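You operate a simulated robot arm through the tools that you are given. There is no shell and no other tool.

You are at the controls of a simulated robot arm. One attempt, no reset.

## Task
Plug sink 1, fill it over the line and tighten its nut till the drips stop.
Fine: use the white plug and leave it in; don't crush the gasket or let the sink run over.

It is judged by the outcome, as a careful person would: the job done as asked, and still so three seconds after it is handed in. It fails if anything else is knocked over, pushed out of place, dropped, spilled or broken.

## Robot
A 6-joint arm with a two-finger gripper, fixed in place. Base frame: the origin is on the floor under the middle of its stand, x ahead of it, y to its left, z up. Readings come in cm, degrees, newtons and seconds.
It reaches about 120.6 cm from its shoulder. Its first joint turns from -166.0 to 166.0 degrees. Payload 2.45 kg.
The TCP is the grasp point between the finger pads, 2 cm short of the fingertips. In the tool frame z runs along the fingers and y along their closing line. The gripper opens to 14 cm; its body begins 16.8 cm behind the TCP.
Orientation is told as [roll, pitch, yaw] about the base's x, y, z axes, in that order, counted from this pose: with the fingers straight down and closing along the base's y, the tool's x points along the base's -x, its y along +y and its z along -z.

## Interface
- The arm moves only by the tool arm_command. Its argument "motion" is a list of rows, each a list of 3 entries, a list of its own where there are three numbers: the shift along the tool's x, y, z in units of 40 mm (1.0 is 40 mm), then the turn, a rotation vector about the tool's x, y, z in units of 8 degrees (1.0 is 8 degrees), then the gripper command, from -1 (fully open) to 1 (shut), values between in proportion. In form: [[[x, y, z], [rx, ry, rz], fingers], ...]. A call has 1 to 20 rows; each row shifts and turns the commanded pose from where the row before left it, along the tool's axes as they then stand. A call with a number of a shift or a turn outside -1 to 1 is refused whole. Each row takes 0.2 s and may step no farther than 5 cm and 8.6 degrees from the row before; otherwise, or with a gripper value out of range, the whole call is refused. Where a pose cannot be reached the arm comes as near as it can. A force on the tool above 90 N (or 10 N above the force at the start of the call, whichever is more), or a blocked arm, ends the call early, and 0.2 s more pass. The fingers move at their own pace (about 4.5 cm/s each) and stop on an object; they squeeze with about 32 N. The grip force told is the motor's: it shows also when the fingers shut on nothing. Time passes only in rows, and 0.2 s behind the last, so rows that do not move let the fingers close. The reply holds the time, the measured pose of the TCP, the force on the tool along the base axes, the opening and the grip force, in the units named above and with some noise, with the torque about the TCP (base axes, N m) and any sound that the robot's microphone picked up, and new pictures: "show" is both (left out), scene, wrist or none.
- Cameras (640 x 400 px; columns grow to the right, rows downward): "scene" is fixed at [5.13, -50.12, 164.68]; the picture's right is [0.74, -0.68, 0.00], its down [-0.33, -0.36, -0.88] and it looks along [0.59, 0.64, -0.48] (base axes); focal length 327 px, centre (320, 200). "wrist" rides on the gripper at [7.8, 1.1, -20.9] in the tool frame; the picture's right is [-0.14, 0.99, 0.00], its down [-0.92, -0.13, -0.37] and it looks along [-0.37, -0.05, 0.93] (tool axes); focal length 280 px, centre (320, 200). There is no depth. A picture from a camera that has moved, and an enlarged one, comes with that camera's place and axes in the base frame and with its lens.
- close_up(camera, box): a new picture of the part [left, top, right, bottom] of that camera's present view, enlarged. No time passes.
- close_job(): hands the job in; it is judged then, once.

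Nothing tells you positions but the pictures and the camera data. Unless the task says otherwise, let go and move clear before handing in.

The tools are called after "Request:" as name(argument=value, ...) on one line, values as JSON. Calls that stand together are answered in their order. arm_command: Moves the arm, as the interface text tells. Its arguments: {"type":"object","properties":{"motion":{"type":"array","items":{"type":"array"}},"show":{"type":"string","enum":["both","scene","wrist","none"]}},"required":["motion"]} The other tools are called the same way: close_up (camera, box) takes an enlarged picture of a part of a camera's view; close_job () hands the job in.

At the start:

```text
clock: 0.0
eef_pos: [38.54, 46.46, 134.92]
orientation: [-0.1, 0.0, 0.0]
ft_force: [-0.1, -1.1, -0.3]
moment: [-0.01, 0.0, -0.02]
grip_width: 14.02
gripper_force: 0.2
```

scene: 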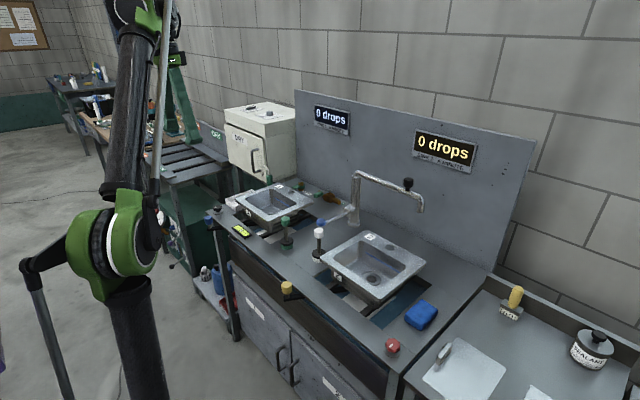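
wrist: 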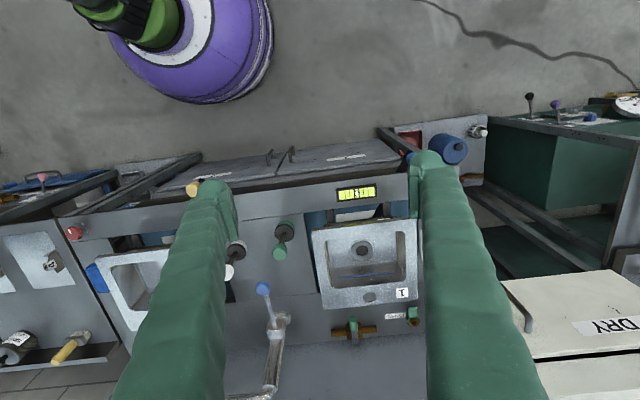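

I see a bench with two sinks, a swivel spout, several plugs or stoppers and two drop counters on the backboard. I'll take enlarged pictures before I move anything.

Request:
close_up(camera="scene", box=[200, 160, 360, 260])

Request:
close_up(camera="scene", box=[280, 160, 440, 260])

Request:
close_up(camera="scene", box=[260, 230, 480, 367])

Request:
close_up(camera="scene", box=[290, 80, 500, 211])

Request:
close_up(camera="wrist", box=[220, 170, 440, 307])

Request:
close_up(camera="wrist", box=[220, 260, 440, 397])

```text
4.00 times, centred on (280, 210) of scene
camera zoom: at [5.13, -50.12, 164.68], right [0.74, -0.68, 0.0], down [-0.33, -0.36, -0.88], along [0.59, 0.64, -0.48], focal length 1309 px, centre (480, 160)
```

zoom: 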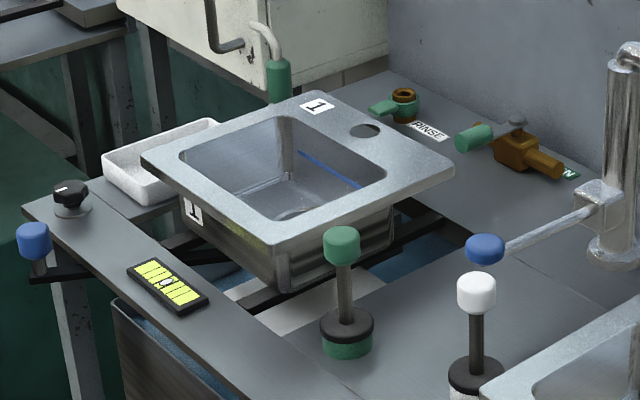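

```text
4.00 times, centred on (360, 210) of scene
camera zoom: at [5.13, -50.12, 164.68], right [0.74, -0.68, 0.0], down [-0.33, -0.36, -0.88], along [0.59, 0.64, -0.48], focal length 1309 px, centre (160, 160)
```

zoom: 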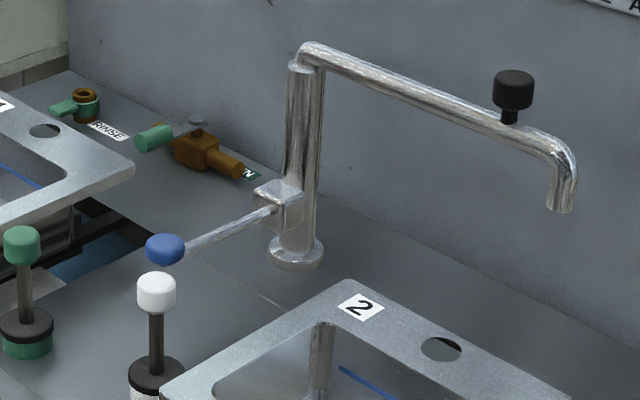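

```text
2.91 times, centred on (370, 298) of scene
camera zoom: at [5.13, -50.12, 164.68], right [0.74, -0.68, 0.0], down [-0.33, -0.36, -0.88], along [0.59, 0.64, -0.48], focal length 952 px, centre (174, -86)
```

zoom: 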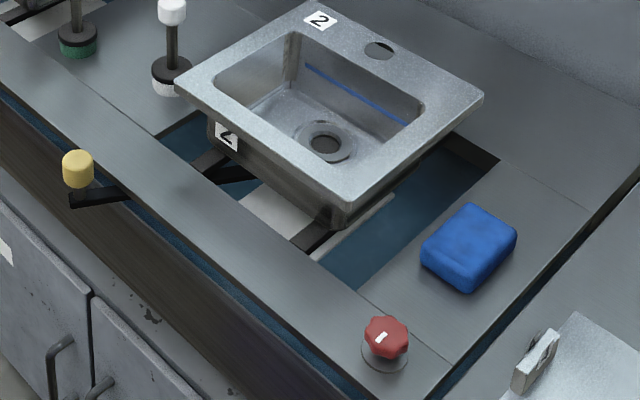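

```text
3.05 times, centred on (395, 146) of scene
camera zoom: at [5.13, -50.12, 164.68], right [0.74, -0.68, 0.0], down [-0.33, -0.36, -0.88], along [0.59, 0.64, -0.48], focal length 997 px, centre (91, 366)
```

zoom: 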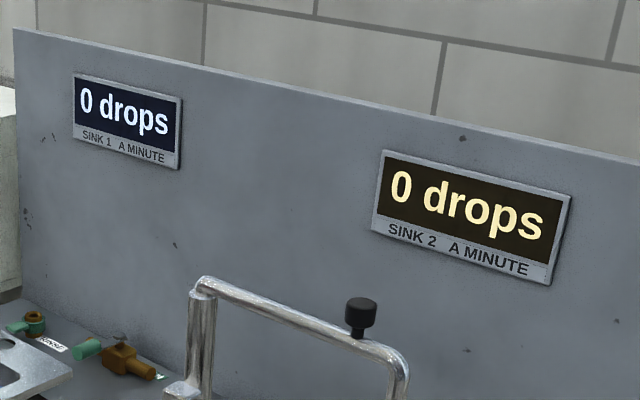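

```text
2.91 times, centred on (330, 238) of wrist
camera zoom: at [30.81, 47.62, 155.87], right [0.14, 0.99, 0.0], down [0.92, -0.13, 0.37], along [0.37, -0.05, -0.93], focal length 816 px, centre (291, 88)
```

zoom: 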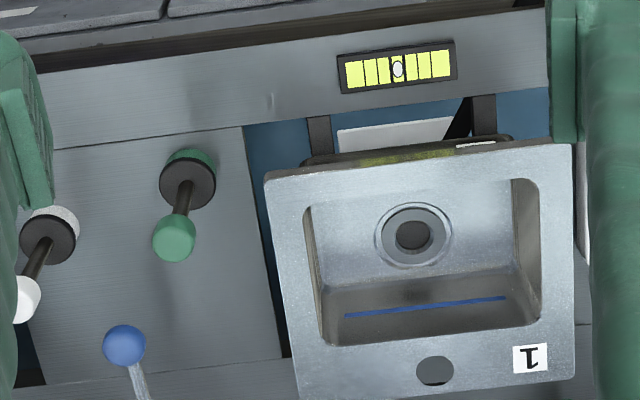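

```text
2.91 times, centred on (330, 328) of wrist
camera zoom: at [30.81, 47.62, 155.87], right [0.14, 0.99, 0.0], down [0.92, -0.13, 0.37], along [0.37, -0.05, -0.93], focal length 816 px, centre (291, -174)
```

zoom: 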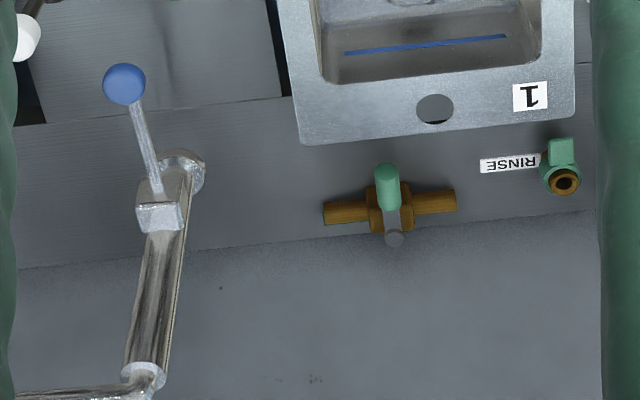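

I've triangulated the main items. Sink 1's drain is near (73, 53, 91), the white plug cap near (69, 20, 99) and the spout column near (94, 25). Next I'll enlarge the small controls, labels and levers.

Request:
close_up(camera="scene", box=[200, 195, 264, 235])

Request:
close_up(camera="scene", box=[284, 180, 348, 220])

Request:
close_up(camera="scene", box=[260, 205, 340, 255])

Request:
close_up(camera="scene", box=[270, 260, 430, 360])

Request:
close_up(camera="wrist", box=[320, 120, 512, 240])

Request:
close_up(camera="wrist", box=[20, 140, 250, 284])

Request:
close_up(camera="wrist", box=[320, 300, 432, 370])

```text
10.00 times, centred on (232, 215) of scene
camera zoom: at [5.13, -50.12, 164.68], right [0.74, -0.68, 0.0], down [-0.33, -0.36, -0.88], along [0.59, 0.64, -0.48], focal length 3272 px, centre (1200, 50)
```

zoom: 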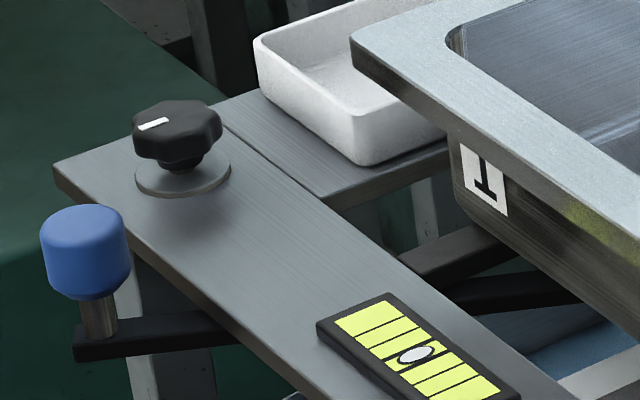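

```text
10.00 times, centred on (316, 200) of scene
camera zoom: at [5.13, -50.12, 164.68], right [0.74, -0.68, 0.0], down [-0.33, -0.36, -0.88], along [0.59, 0.64, -0.48], focal length 3272 px, centre (360, 200)
```

zoom: 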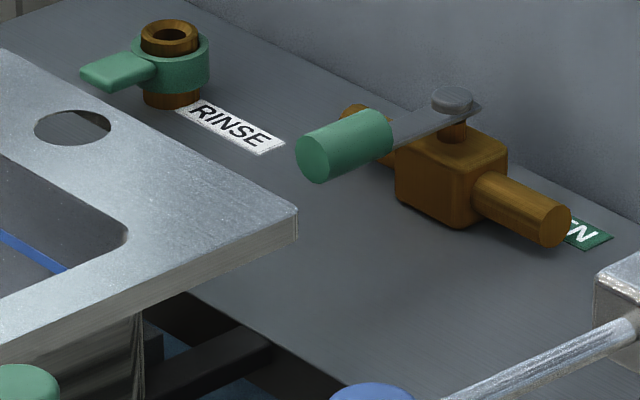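

```text
8.00 times, centred on (300, 230) of scene
camera zoom: at [5.13, -50.12, 164.68], right [0.74, -0.68, 0.0], down [-0.33, -0.36, -0.88], along [0.59, 0.64, -0.48], focal length 2618 px, centre (480, -40)
```

zoom: 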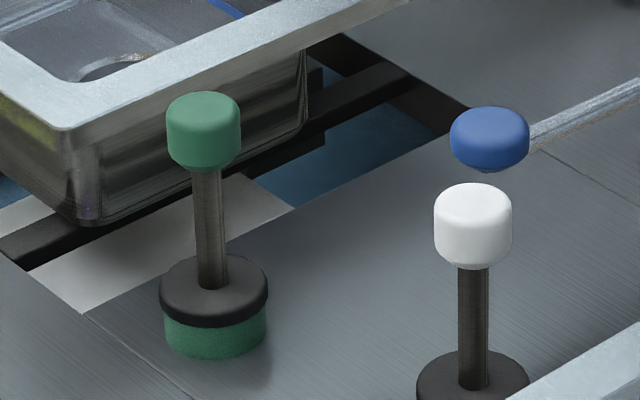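

```text
4.00 times, centred on (350, 310) of scene
camera zoom: at [5.13, -50.12, 164.68], right [0.74, -0.68, 0.0], down [-0.33, -0.36, -0.88], along [0.59, 0.64, -0.48], focal length 1309 px, centre (200, -240)
```

zoom: 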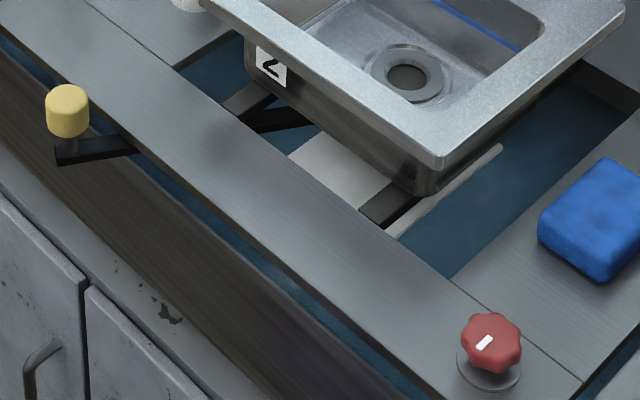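

```text
3.33 times, centred on (416, 180) of wrist
camera zoom: at [30.81, 47.62, 155.87], right [0.14, 0.99, 0.0], down [0.92, -0.13, 0.37], along [0.37, -0.05, -0.93], focal length 935 px, centre (0, 267)
```

zoom: 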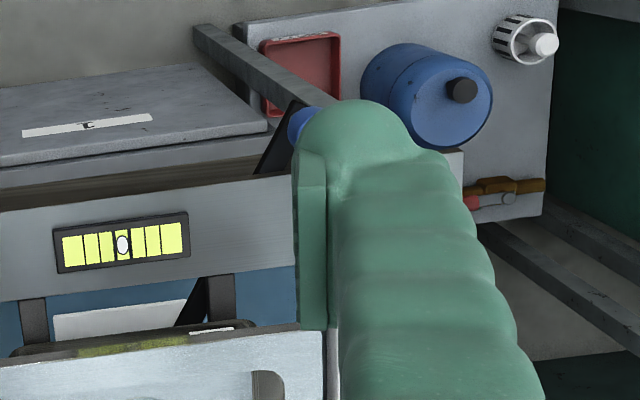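

```text
2.78 times, centred on (135, 212) of wrist
camera zoom: at [30.81, 47.62, 155.87], right [0.14, 0.99, 0.0], down [0.92, -0.13, 0.37], along [0.37, -0.05, -0.93], focal length 779 px, centre (834, 167)
```

zoom: 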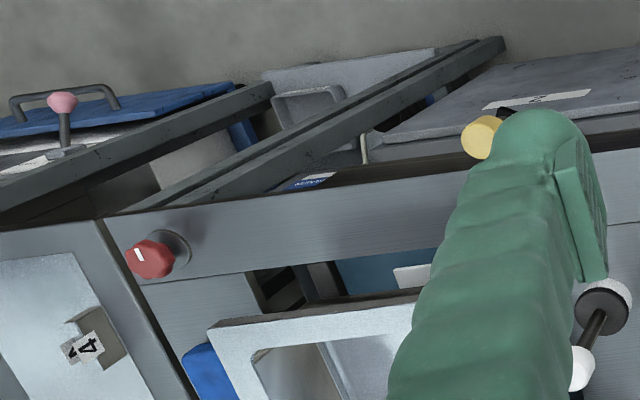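

```text
5.71 times, centred on (376, 335) of wrist
camera zoom: at [30.81, 47.62, 155.87], right [0.14, 0.99, 0.0], down [0.92, -0.13, 0.37], along [0.37, -0.05, -0.93], focal length 1602 px, centre (0, -571)
```

zoom: 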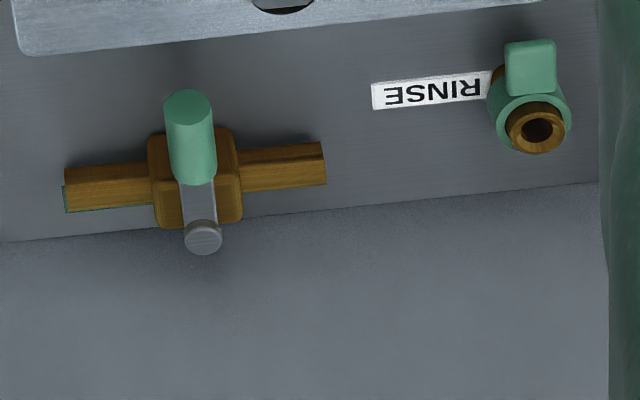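

The brass valve's lever sits across the pipe, so it's closed, and its label reads OPEN at the -y end. The blue-capped bar at the front-left looks like sink 1's nut wrench, and the blue ball is the tap lever. I'll move above the white plug to see it better.

Request:
arm_command(motion=[[[-0.77, -0.66, 0.4], [0, 0, 0], -1], [[-0.77, -0.66, 0.4], [0, 0, 0], -1], [[-0.77, -0.66, 0.4], [0, 0, 0], -1], [[-0.77, -0.66, 0.4], [0, 0, 0], -1], [[-0.77, -0.66, 0.4], [0, 0, 0], -1], [[-0.77, -0.66, 0.4], [0, 0, 0], -1], [[-0.77, -0.66, 0.4], [0, 0, 0], -1], [[-0.77, -0.66, 0.4], [0, 0, 0], -1], [[-0.77, -0.66, 0.4], [0, 0, 0], -1], [[-0.77, -0.66, 0.4], [0, 0, 0], -1]], show="both")

```text
clock: 2.2
eef_pos: [69.16, 20.1, 118.79]
orientation: [0.0, 0.0, 0.0]
ft_force: [-1.0, -0.3, 0.3]
moment: [-0.05, -0.07, 0.01]
grip_width: 14.0
gripper_force: 0.1
camera wrist: at [61.45, 21.17, 139.88], right [0.14, 0.99, 0.0], down [0.92, -0.13, 0.37], along [0.37, -0.05, -0.93], focal length 280 px, centre (320, 200)
```

scene: 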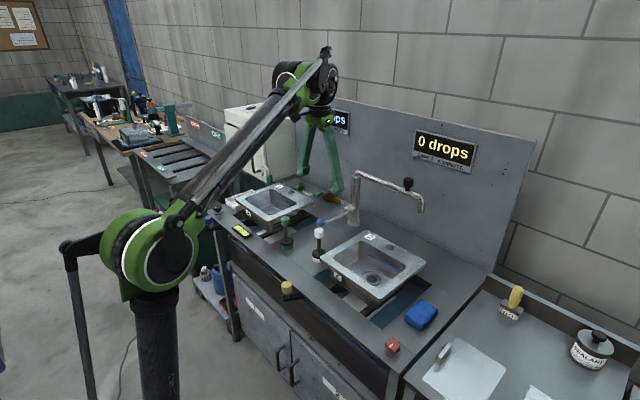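
wrist: 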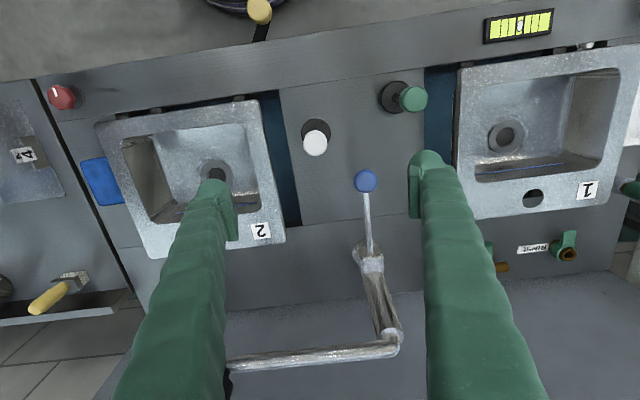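

The white plug is directly below, between the sinks. I'll enlarge both views to fix its position, and look closely at the drain.

Request:
close_up(camera="wrist", box=[280, 110, 360, 160])

Request:
close_up(camera="wrist", box=[450, 60, 640, 179])

Request:
close_up(camera="scene", box=[280, 200, 360, 250])

Request:
close_up(camera="wrist", box=[220, 150, 420, 275])

```text
8.00 times, centred on (320, 135) of wrist
camera zoom: at [61.45, 21.17, 139.88], right [0.14, 0.99, 0.0], down [0.92, -0.13, 0.37], along [0.37, -0.05, -0.93], focal length 2243 px, centre (320, 720)
```

zoom: 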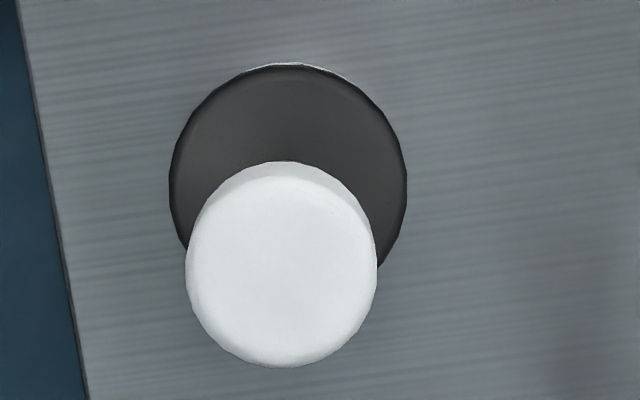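

```text
3.36 times, centred on (545, 120) of wrist
camera zoom: at [61.45, 21.17, 139.88], right [0.14, 0.99, 0.0], down [0.92, -0.13, 0.37], along [0.37, -0.05, -0.93], focal length 942 px, centre (-436, 471)
```

zoom: 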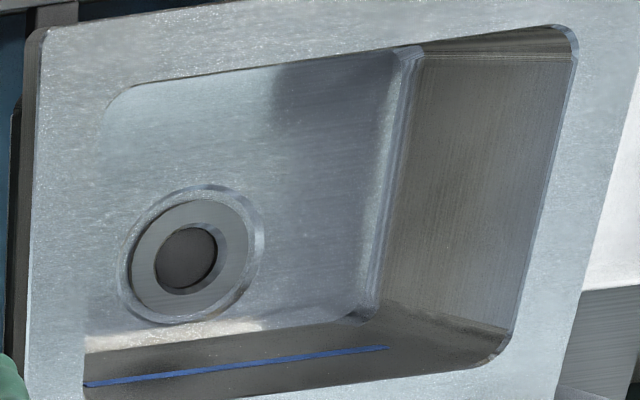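

```text
8.00 times, centred on (320, 225) of scene
camera zoom: at [5.13, -50.12, 164.68], right [0.74, -0.68, 0.0], down [-0.33, -0.36, -0.88], along [0.59, 0.64, -0.48], focal length 2618 px, centre (320, 0)
```

zoom: 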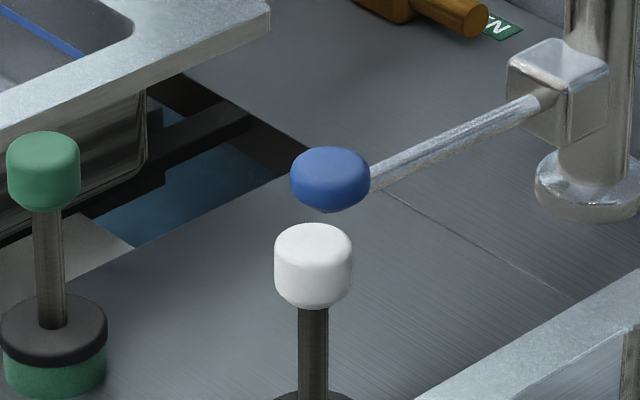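

```text
3.20 times, centred on (320, 212) of wrist
camera zoom: at [61.45, 21.17, 139.88], right [0.14, 0.99, 0.0], down [0.92, -0.13, 0.37], along [0.37, -0.05, -0.93], focal length 897 px, centre (320, 160)
```

zoom: 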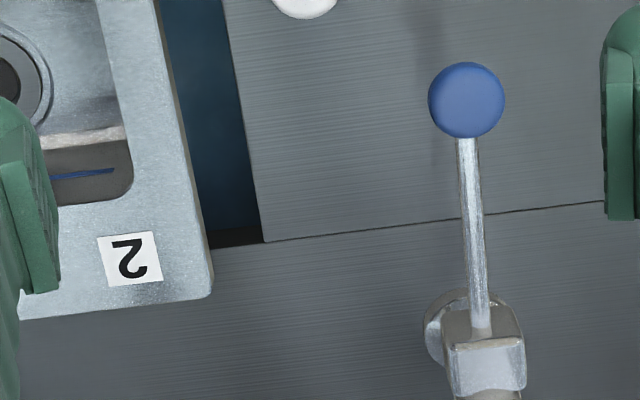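

The white cap is at about (68.9, 19.5, 98.8), and sink 1's drain is now refined to about (74.2, 53.5, 88.3). I'll narrow the fingers and descend over the cap.

Request:
arm_command(motion=[[[0.065, -0.15, 0], [0, 0, 0], -0.15], [[0, 0, 0.6], [0, 0, 0], -0.15], [[0, 0, 0.8], [0, 0, 0], -0.15], [[0, 0, 0.8], [0, 0, 0], -0.15], [[0, 0, 0.8], [0, 0, 0], -0.15], [[0, 0, 0.5], [0, 0, 0], -0.15]], show="both")

```text
clock: 3.6
eef_pos: [69.17, 19.44, 104.98]
orientation: [0.1, 0.0, 0.0]
ft_force: [0.0, 0.7, -0.7]
moment: [0.0, -0.02, -0.02]
grip_width: 8.05
gripper_force: 0.1
camera wrist: at [61.34, 20.6, 125.9], right [0.14, 0.99, 0.0], down [0.92, -0.13, 0.37], along [0.37, -0.05, -0.93], focal length 280 px, centre (320, 200)
```

scene: 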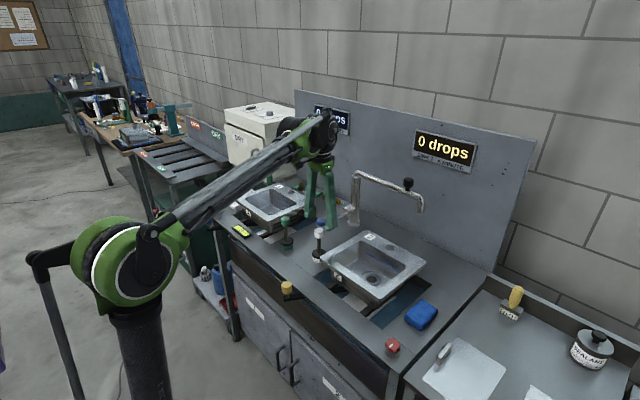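
wrist: 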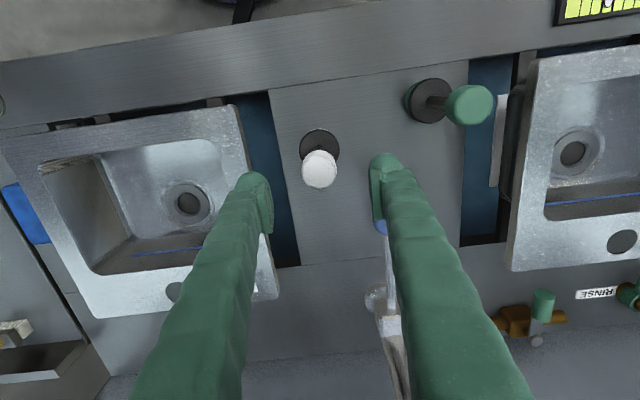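

The cap is centred in y and about 0.5 cm nearer the robot than the TCP. I'll correct x, descend to cap height and close.

Request:
arm_command(motion=[[[0.12, 0, 0.3], [0, 0, 0], -0.15], [[0, 0, 0.5], [0, 0, 0], -0.15], [[0, 0, 0.5], [0, 0, 0], -0.15], [[0, 0, 0.25], [0, 0, 0], -0.15], [[0, 0, 0], [0, 0, 0], -0.15]], show="both")

```text
clock: 4.8
eef_pos: [68.58, 19.62, 98.66]
orientation: [0.1, 0.0, 0.0]
ft_force: [0.8, -0.4, 0.0]
moment: [-0.02, -0.02, 0.0]
grip_width: 8.03
gripper_force: 0.1
camera wrist: at [60.85, 20.72, 119.7], right [0.14, 0.99, 0.0], down [0.92, -0.13, 0.37], along [0.37, -0.05, -0.93], focal length 280 px, centre (320, 200)
```

scene: 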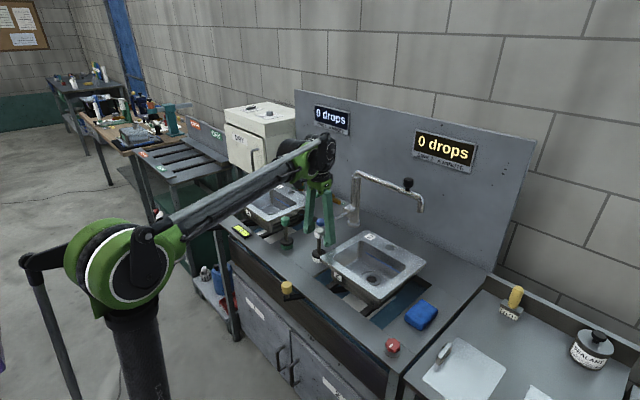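
wrist: 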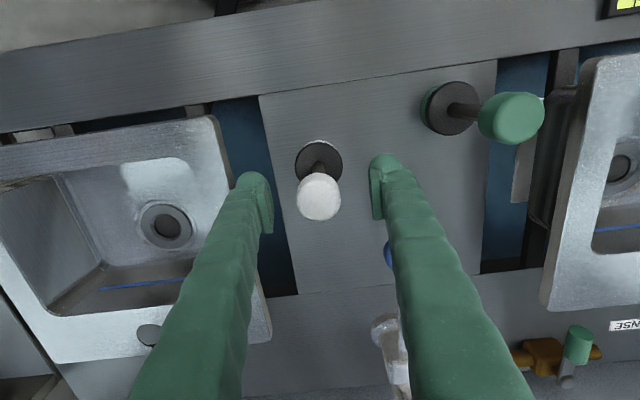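

The cap is between the pads. Closing.

Request:
arm_command(motion=[[[0.05, 0, 0], [0, 0, 0], 0.3], [[0, 0, 0], [0, 0, 0], 0.6], [[0, 0, 0], [0, 0, 0], 1], [[0, 0, 0], [0, 0, 0], 1], [[0, 0, 0], [0, 0, 0], 1]], show="wrist")

```text
clock: 6.0
eef_pos: [68.45, 19.58, 98.68]
orientation: [0.1, 0.0, 0.0]
ft_force: [-0.5, 0.8, -0.3]
moment: [0.03, 0.02, 0.02]
grip_width: 3.01
gripper_force: 32.6
camera wrist: at [60.62, 20.73, 119.68], right [0.14, 0.99, 0.0], down [0.92, -0.13, 0.37], along [0.37, -0.05, -0.93], focal length 280 px, centre (320, 200)
```

wrist: 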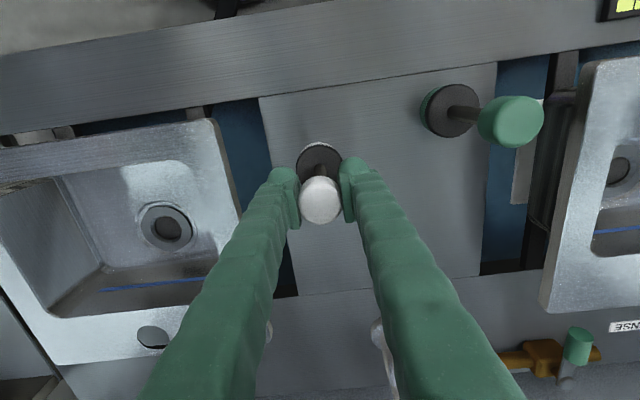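

The gripper holds the cap at 3.0 cm width. I'll lift it straight up.

Request:
arm_command(motion=[[[0, 0, -0.3], [0, 0, 0], 1], [[0, 0, -0.6], [0, 0, 0], 1], [[0, 0, -0.9], [0, 0, 0], 1], [[0, 0, -0.9], [0, 0, 0], 1], [[0, 0, -0.9], [0, 0, 0], 1], [[0, 0, -0.8], [0, 0, 0], 1]], show="both")

```text
clock: 7.4
eef_pos: [68.38, 19.44, 116.41]
orientation: [0.1, 0.1, 0.1]
ft_force: [0.1, 0.5, -1.2]
moment: [0.02, 0.01, -0.01]
grip_width: 3.03
gripper_force: 31.8
camera wrist: at [60.6, 20.53, 137.39], right [0.14, 0.99, 0.0], down [0.92, -0.13, 0.37], along [0.37, -0.05, -0.93], focal length 280 px, centre (320, 200)
```

scene: 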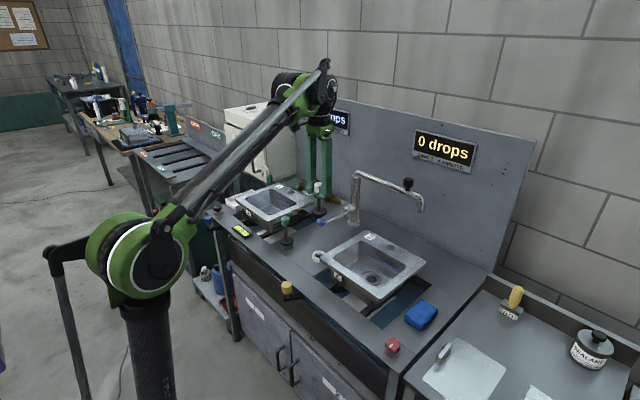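
wrist: 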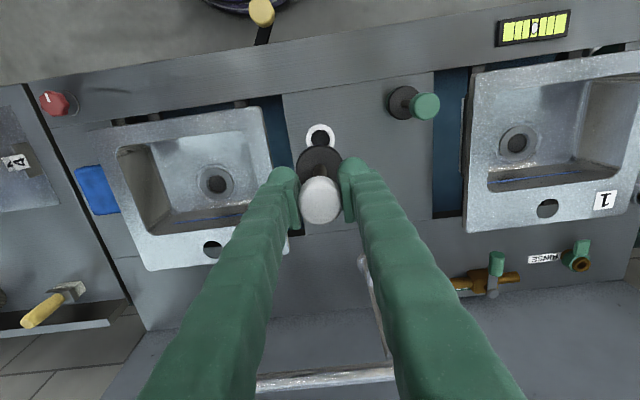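

I've lifted it, and something white stays on the bench where it stood. I'll check whether that's a holder or part of the plug.

Request:
close_up(camera="wrist", box=[280, 110, 376, 230])

Request:
close_up(camera="scene", box=[280, 170, 376, 270])

```text
3.33 times, centred on (328, 170) of wrist
camera zoom: at [60.6, 20.53, 137.39], right [0.14, 0.99, 0.0], down [0.92, -0.13, 0.37], along [0.37, -0.05, -0.93], focal length 935 px, centre (293, 300)
```

zoom: 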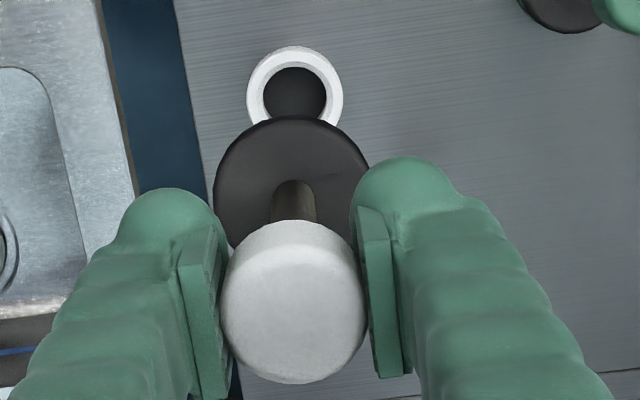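

```text
4.00 times, centred on (328, 220) of scene
camera zoom: at [5.13, -50.12, 164.68], right [0.74, -0.68, 0.0], down [-0.33, -0.36, -0.88], along [0.59, 0.64, -0.48], focal length 1309 px, centre (288, 120)
```

zoom: 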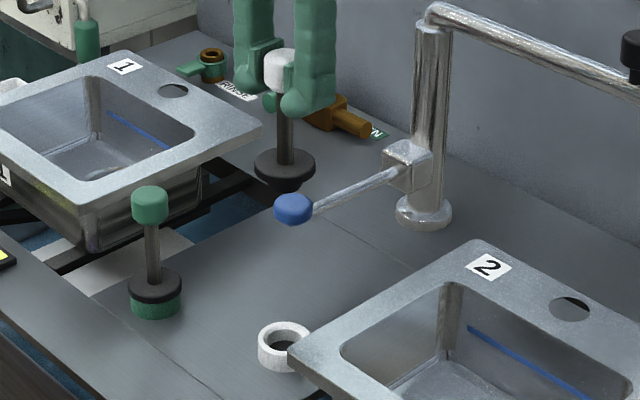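

It's a holder ring that belongs on the bench. The plug itself came out whole, with a flange and nose. I'll carry it over sink 1's drain.

Request:
arm_command(motion=[[[-0.16, 0.5, -0.1], [0, 0, 0], 1], [[-0.16, 0.9, 0], [0, 0, 0], 1], [[-0.16, 1, 0], [0, 0, 0], 1], [[-0.16, 1, 0], [0, 0, 0], 1], [[-0.16, 1, 0], [0, 0, 0], 1], [[-0.16, 1, 0], [0, 0, 0], 1], [[-0.16, 1, 0], [0, 0, 0], 1], [[-0.16, 1, 0], [0, 0, 0], 1], [[-0.16, 0.75, 0], [0, 0, 0], 1], [[0, 0.4, 0], [0, 0, 0], 1], [[0, 0, 0], [0, 0, 0], 1]], show="both")

```text
clock: 9.8
eef_pos: [74.53, 53.57, 116.54]
orientation: [-0.1, 0.0, 0.0]
ft_force: [0.3, -0.7, -0.7]
moment: [0.02, -0.01, 0.04]
grip_width: 3.06
gripper_force: 32.1
camera wrist: at [66.68, 54.82, 137.61], right [0.14, 0.99, 0.0], down [0.92, -0.13, 0.37], along [0.37, -0.05, -0.93], focal length 280 px, centre (320, 200)
```

scene: 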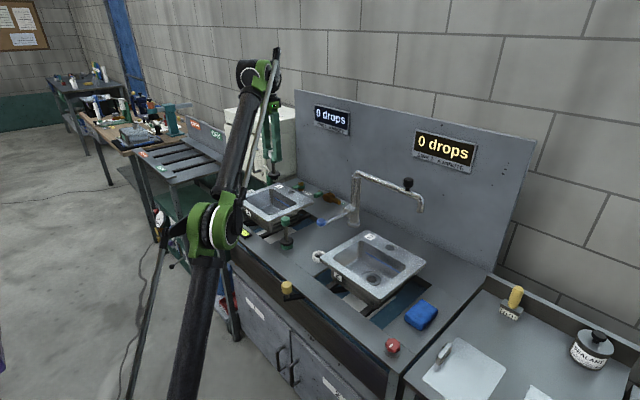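
wrist: 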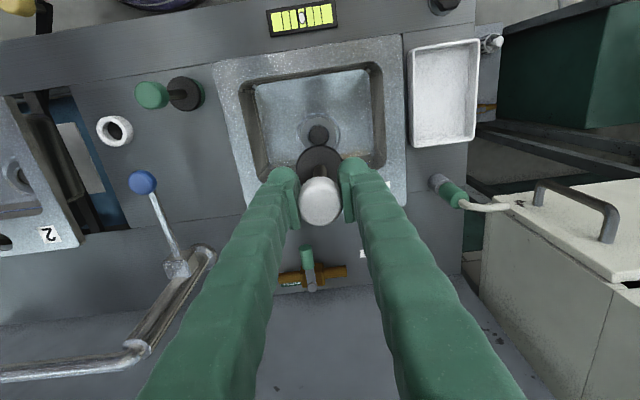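

Request:
close_up(camera="wrist", box=[270, 90, 366, 150])

Request:
close_up(camera="wrist", box=[200, 0, 440, 150])

Request:
close_up(camera="scene", box=[220, 110, 316, 230])

```text
6.67 times, centred on (318, 120) of wrist
camera zoom: at [66.68, 54.82, 137.61], right [0.14, 0.99, 0.0], down [0.92, -0.13, 0.37], along [0.37, -0.05, -0.93], focal length 1869 px, centre (333, 733)
```

zoom: 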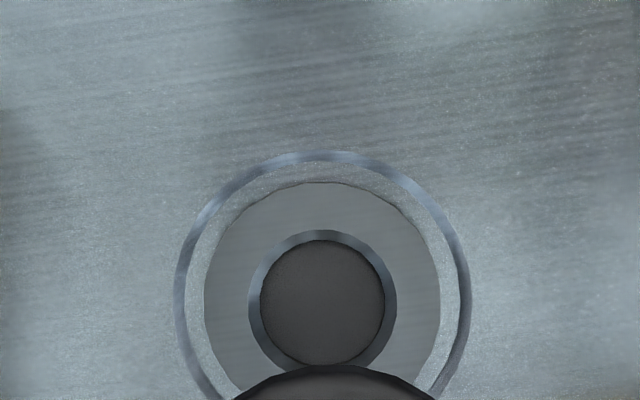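

```text
2.67 times, centred on (320, 75) of wrist
camera zoom: at [66.68, 54.82, 137.61], right [0.14, 0.99, 0.0], down [0.92, -0.13, 0.37], along [0.37, -0.05, -0.93], focal length 748 px, centre (320, 533)
```

zoom: 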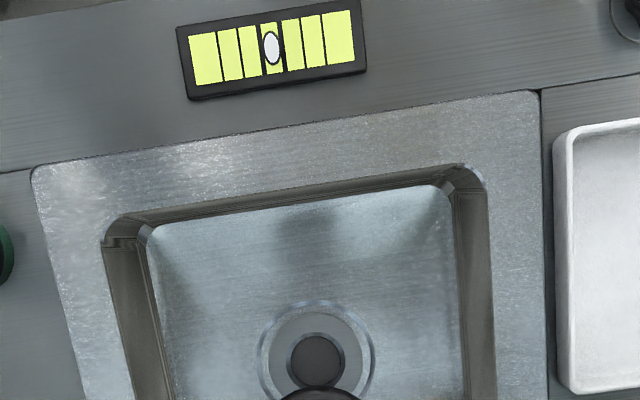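

```text
3.33 times, centred on (268, 170) of scene
camera zoom: at [5.13, -50.12, 164.68], right [0.74, -0.68, 0.0], down [-0.33, -0.36, -0.88], along [0.59, 0.64, -0.48], focal length 1091 px, centre (493, 300)
```

zoom: 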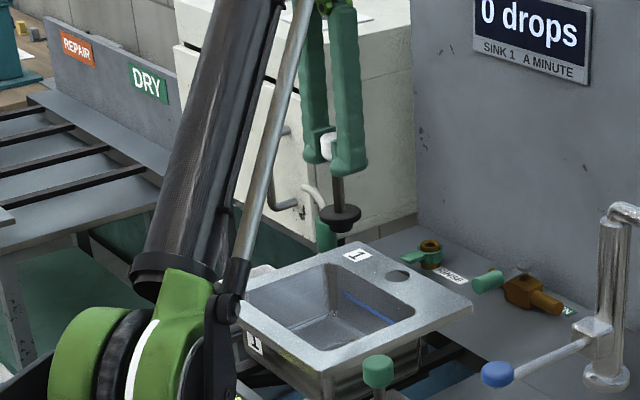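

The drain centre comes out at (74.15, 53.5). I'll shift onto that axis and lower the plug to just above the drain.

Request:
arm_command(motion=[[[0.09, -0.02, 0.2], [0, 0, 0], 1], [[0, 0, 0.7], [0, 0, 0], 1], [[0, 0, 0.8], [0, 0, 0], 1], [[0, 0, 0.8], [0, 0, 0], 1], [[0, 0, 0.6], [0, 0, 0], 1], [[0, 0, 0.4], [0, 0, 0], 1], [[0, 0, 0], [0, 0, 0], 1]], show="both")

```text
clock: 11.4
eef_pos: [74.01, 53.5, 102.6]
orientation: [0.0, -0.1, -0.1]
ft_force: [-0.5, 0.8, -1.2]
moment: [0.0, 0.04, 0.03]
grip_width: 3.03
gripper_force: 32.0
camera wrist: at [66.17, 54.72, 123.67], right [0.14, 0.99, 0.0], down [0.92, -0.13, 0.37], along [0.37, -0.05, -0.93], focal length 280 px, centre (320, 200)
```

scene: 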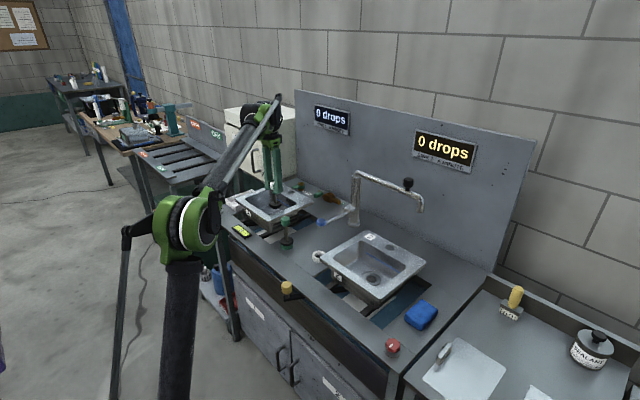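
wrist: 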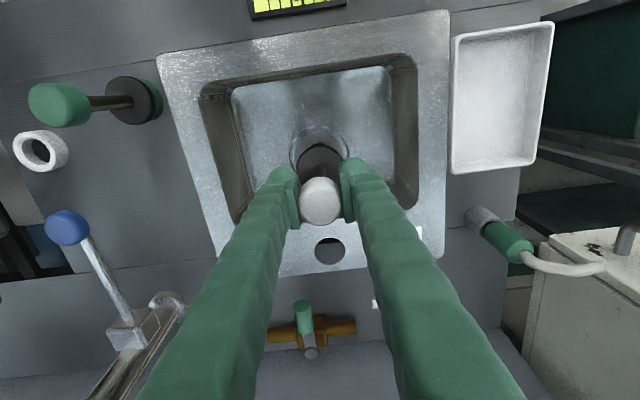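

Request:
close_up(camera="wrist", box=[270, 105, 366, 165])

Request:
close_up(camera="scene", box=[236, 170, 316, 220])

```text
6.67 times, centred on (318, 135) of wrist
camera zoom: at [66.17, 54.72, 123.67], right [0.14, 0.99, 0.0], down [0.92, -0.13, 0.37], along [0.37, -0.05, -0.93], focal length 1869 px, centre (333, 633)
```

zoom: 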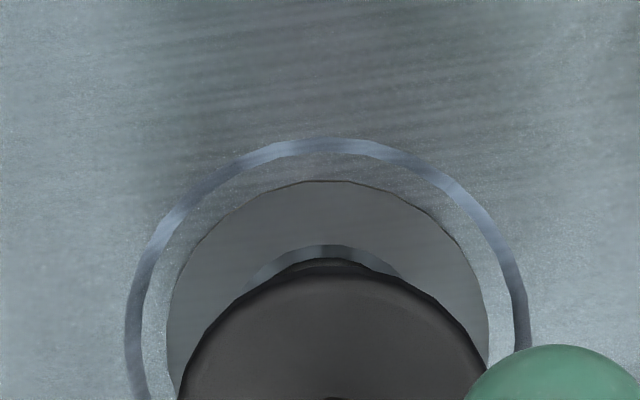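

```text
8.00 times, centred on (276, 195) of scene
camera zoom: at [5.13, -50.12, 164.68], right [0.74, -0.68, 0.0], down [-0.33, -0.36, -0.88], along [0.59, 0.64, -0.48], focal length 2618 px, centre (672, 240)
```

zoom: 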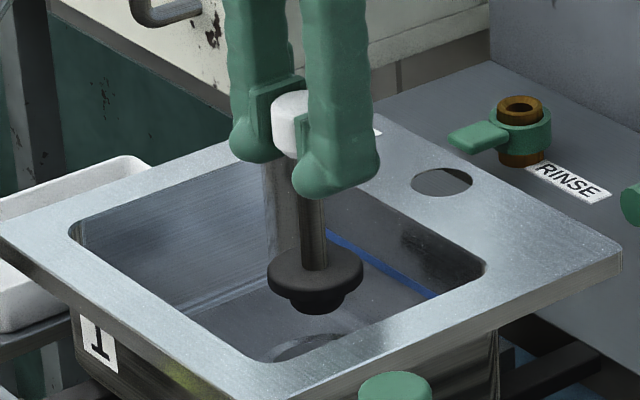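

The plug axis is within about 1 mm of the drain centre. I'll make that small correction and lower it in short steps, watching the force.

Request:
arm_command(motion=[[[-0.03, -0.025, 0.2], [0, 0, 0], 1], [[0, 0, 0.25], [0, 0, 0], 1], [[0, 0, 0.25], [0, 0, 0], 1], [[0, 0, 0.15], [0, 0, 0], 1], [[0, 0, 0], [0, 0, 0], 1]], show="scene")

Request:
close_up(camera="scene", box=[236, 170, 316, 220])

```text
clock: 12.6
eef_pos: [74.0, 53.58, 99.24]
orientation: [0.0, 0.0, 0.1]
ft_force: [-0.6, -0.4, -1.6]
moment: [-0.01, 0.03, -0.03]
grip_width: 3.02
gripper_force: 31.6
```

scene: 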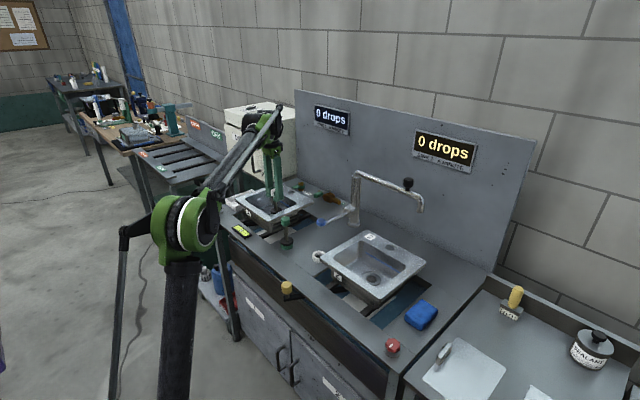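

```text
8.00 times, centred on (276, 195) of scene
camera zoom: at [5.13, -50.12, 164.68], right [0.74, -0.68, 0.0], down [-0.33, -0.36, -0.88], along [0.59, 0.64, -0.48], focal length 2618 px, centre (672, 240)
```

zoom: 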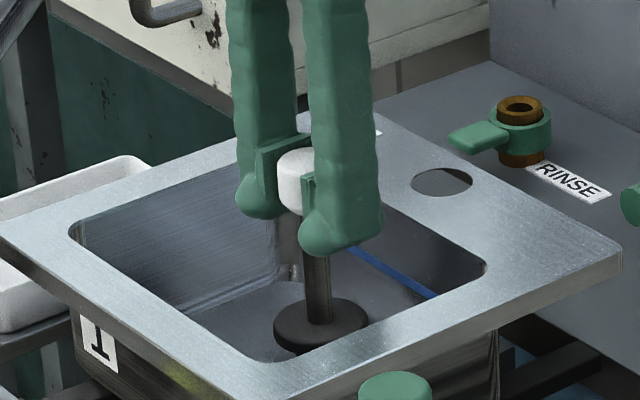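

Request:
arm_command(motion=[[[0, 0, 0.1], [0, 0, 0], 1], [[0, 0, 0.1], [0, 0, 0], 1], [[0, 0, 0], [0, 0, 0], 1]], show="wrist")

Request:
close_up(camera="wrist", box=[270, 105, 366, 165])

```text
clock: 13.4
eef_pos: [74.08, 53.51, 98.47]
orientation: [0.0, 0.0, -0.1]
ft_force: [0.3, -0.5, -1.9]
moment: [0.01, 0.0, 0.02]
grip_width: 3.03
gripper_force: 32.2
camera wrist: at [66.26, 54.61, 119.44], right [0.14, 0.99, 0.0], down [0.92, -0.13, 0.37], along [0.37, -0.05, -0.93], focal length 280 px, centre (320, 200)
```

wrist: 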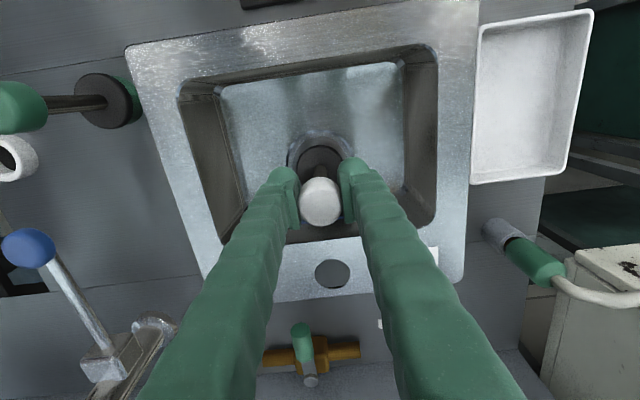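

```text
6.67 times, centred on (318, 135) of wrist
camera zoom: at [66.26, 54.61, 119.44], right [0.14, 0.99, 0.0], down [0.92, -0.13, 0.37], along [0.37, -0.05, -0.93], focal length 1869 px, centre (333, 633)
```

zoom: 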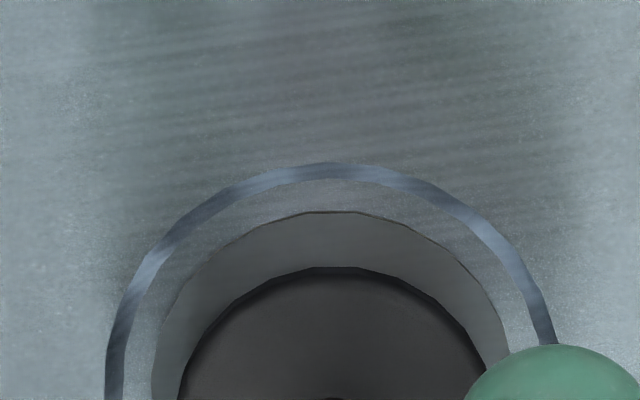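

The plug looks concentric with the drain. I'll keep lowering gently.

Request:
arm_command(motion=[[[0, 0, 0.08], [0, 0, 0], 1], [[0, 0, 0.08], [0, 0, 0], 1], [[0, 0, 0], [0, 0, 0], 1]], show="none")

Request:
close_up(camera="scene", box=[236, 170, 316, 220])

```text
clock: 14.2
eef_pos: [73.95, 53.48, 97.96]
orientation: [0.0, -0.1, 0.0]
ft_force: [-1.3, 0.2, -1.0]
moment: [0.0, -0.05, 0.01]
grip_width: 3.02
gripper_force: 31.7
```

```text
8.00 times, centred on (276, 195) of scene
camera zoom: at [5.13, -50.12, 164.68], right [0.74, -0.68, 0.0], down [-0.33, -0.36, -0.88], along [0.59, 0.64, -0.48], focal length 2618 px, centre (672, 240)
```

zoom: 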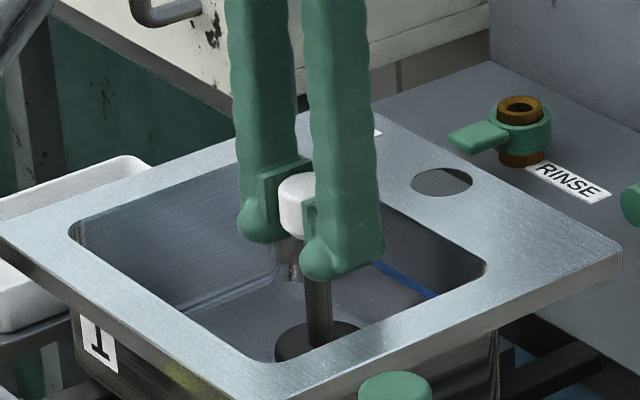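

Request:
arm_command(motion=[[[0, 0, 0.08], [0, 0, 0], 1], [[0, 0, 0.08], [0, 0, 0], 1], [[0, 0, 0], [0, 0, 0], 1]], show="none")

```text
clock: 15.0
eef_pos: [74.05, 53.68, 97.26]
orientation: [0.0, 0.1, 0.0]
ft_force: [0.0, -0.1, -1.0]
moment: [-0.03, 0.0, -0.04]
grip_width: 3.02
gripper_force: 32.1
```

Request:
arm_command(motion=[[[0, 0, 0.08], [0, 0, 0], 1], [[0, 0, 0], [0, 0, 0], 1]], show="wrist")

Request:
close_up(camera="wrist", box=[270, 105, 366, 165])

```text
clock: 15.6
eef_pos: [74.03, 53.55, 96.83]
orientation: [0.0, 0.1, 0.0]
ft_force: [1.1, -0.3, -1.7]
moment: [0.02, 0.01, -0.01]
grip_width: 3.05
gripper_force: 32.4
camera wrist: at [66.18, 54.75, 117.86], right [0.14, 0.99, 0.0], down [0.92, -0.13, 0.37], along [0.37, -0.05, -0.93], focal length 280 px, centre (320, 200)
```

wrist: 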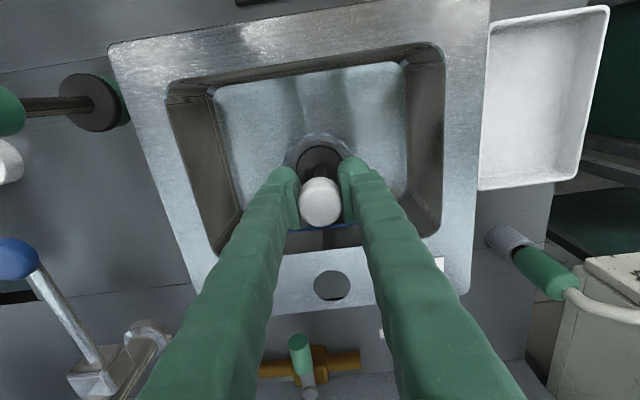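

```text
6.67 times, centred on (318, 135) of wrist
camera zoom: at [66.18, 54.75, 117.86], right [0.14, 0.99, 0.0], down [0.92, -0.13, 0.37], along [0.37, -0.05, -0.93], focal length 1869 px, centre (333, 633)
```

zoom: 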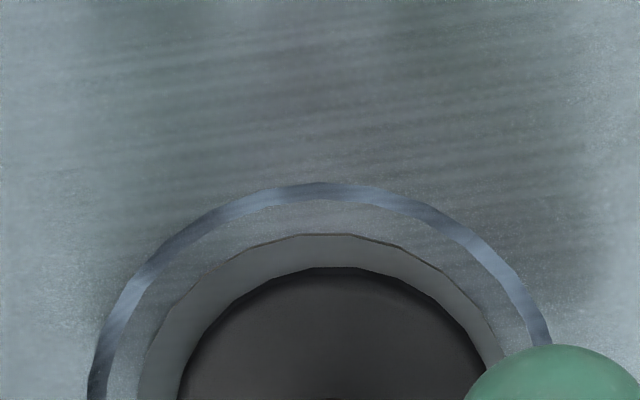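

Request:
arm_command(motion=[[[-0.015, -0.025, 0.0], [0, 0, 0], 1], [[0, 0, 0.08], [0, 0, 0], 1], [[0, 0, 0], [0, 0, 0], 1]], show="none")

Request:
close_up(camera="wrist", box=[270, 105, 366, 165])

```text
clock: 16.4
eef_pos: [74.04, 53.55, 96.66]
orientation: [0.2, 0.0, -0.1]
ft_force: [5.0, 5.5, 29.9]
moment: [-0.02, 0.08, -0.01]
grip_width: 3.02
gripper_force: 32.2
```

```text
6.67 times, centred on (318, 135) of wrist
camera zoom: at [66.13, 54.6, 117.58], right [0.14, 0.99, 0.0], down [0.92, -0.13, 0.37], along [0.37, -0.05, -0.93], focal length 1869 px, centre (333, 633)
```

zoom: 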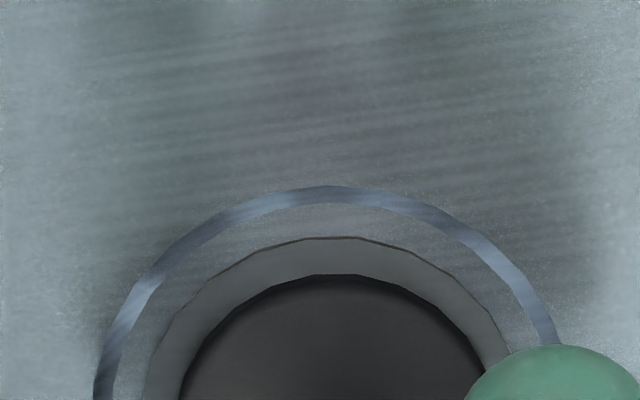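

Contact at 30 N. I need to tell whether it's seated or catching on the hole's edge, so I'll look.

Request:
close_up(camera="scene", box=[256, 185, 296, 210])

Request:
arm_command(motion=[[[0, 0, -0.06], [0, 0, 0], 1], [[-0.03, 0.01, 0], [0, 0, 0], 1], [[0, 0, 0], [0, 0, 0], 1]], show="none")

```text
16.00 times, centred on (276, 198) of scene
camera zoom: at [5.13, -50.12, 164.68], right [0.74, -0.68, 0.0], down [-0.33, -0.36, -0.88], along [0.59, 0.64, -0.48], focal length 5235 px, centre (1024, 240)
```

zoom: 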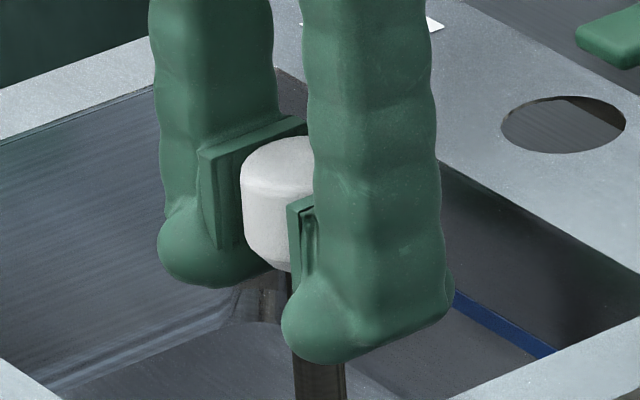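

```text
clock: 17.2
eef_pos: [74.07, 53.52, 96.75]
orientation: [0.0, 0.0, 0.0]
ft_force: [-5.7, -1.8, -3.3]
moment: [-0.14, 0.5, 0.01]
grip_width: 3.04
gripper_force: 32.0
```

The sideways reaction shows the nose is already captured in the hole. I'll re-centre halfway and press down gently.

Request:
arm_command(motion=[[[0.015, -0.005, 0], [0, 0, 0], 1], [[0, 0, 0.05], [0, 0, 0], 1], [[0, 0, 0], [0, 0, 0], 1]], show="none")

```text
clock: 18.0
eef_pos: [74.04, 53.48, 96.63]
orientation: [0.1, 0.0, 0.0]
ft_force: [1.8, 1.8, 3.0]
moment: [0.03, -0.08, 0.0]
grip_width: 3.04
gripper_force: 31.6
```

Request:
arm_command(motion=[[[0, 0, 0.04], [0, 0, 0], 1], [[0, 0, 0], [0, 0, 0], 1]], show="none")

```text
clock: 18.6
eef_pos: [73.97, 53.42, 96.61]
orientation: [0.1, 0.0, 0.0]
ft_force: [8.3, 3.1, 28.4]
moment: [-0.11, -0.11, 0.03]
grip_width: 3.02
gripper_force: 32.3
```

Request:
arm_command(motion=[[[-0.01, 0, 0.03], [0, 0, 0], 1], [[0, 0, 0], [0, 0, 0], 1]], show="wrist")

Request:
close_up(camera="wrist", box=[270, 115, 366, 175])

```text
clock: 19.2
eef_pos: [73.99, 53.39, 96.33]
orientation: [0.2, 0.0, -0.1]
ft_force: [1.0, 3.8, 28.8]
moment: [-0.03, 0.32, -0.02]
grip_width: 3.03
gripper_force: 32.2
camera wrist: at [66.17, 54.52, 117.38], right [0.14, 0.99, 0.0], down [0.92, -0.13, 0.37], along [0.37, -0.05, -0.93], focal length 280 px, centre (320, 200)
```

wrist: 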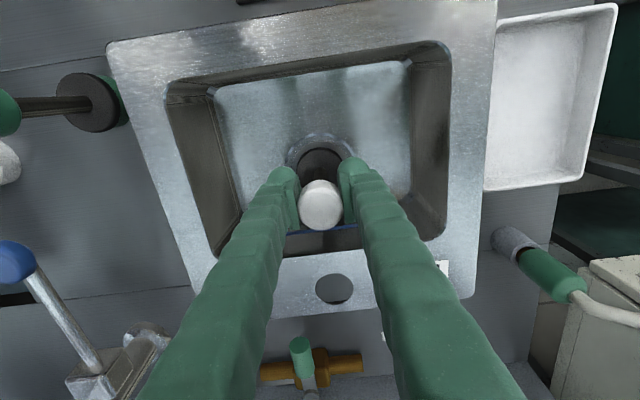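

```text
6.67 times, centred on (318, 145) of wrist
camera zoom: at [66.17, 54.52, 117.38], right [0.14, 0.99, 0.0], down [0.92, -0.13, 0.37], along [0.37, -0.05, -0.93], focal length 1869 px, centre (333, 567)
```

zoom: 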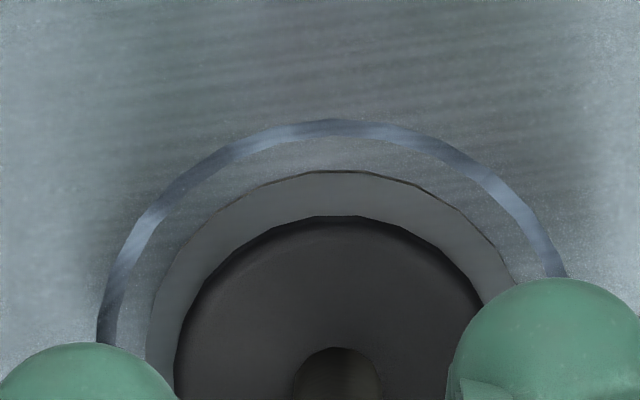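

It slid 3 mm further in. I'll nudge towards the reaction and press a little more.

Request:
arm_command(motion=[[[-0.01, 0.015, 0], [0, 0, 0], 1], [[0, 0, 0.04], [0, 0, 0], 1], [[0, 0, 0], [0, 0, 0], 1]], show="none")

```text
clock: 20.0
eef_pos: [74.0, 53.48, 96.18]
orientation: [0.1, -0.1, -0.1]
ft_force: [-5.3, -4.4, 28.7]
moment: [0.06, -0.04, -0.02]
grip_width: 3.01
gripper_force: 31.6
```

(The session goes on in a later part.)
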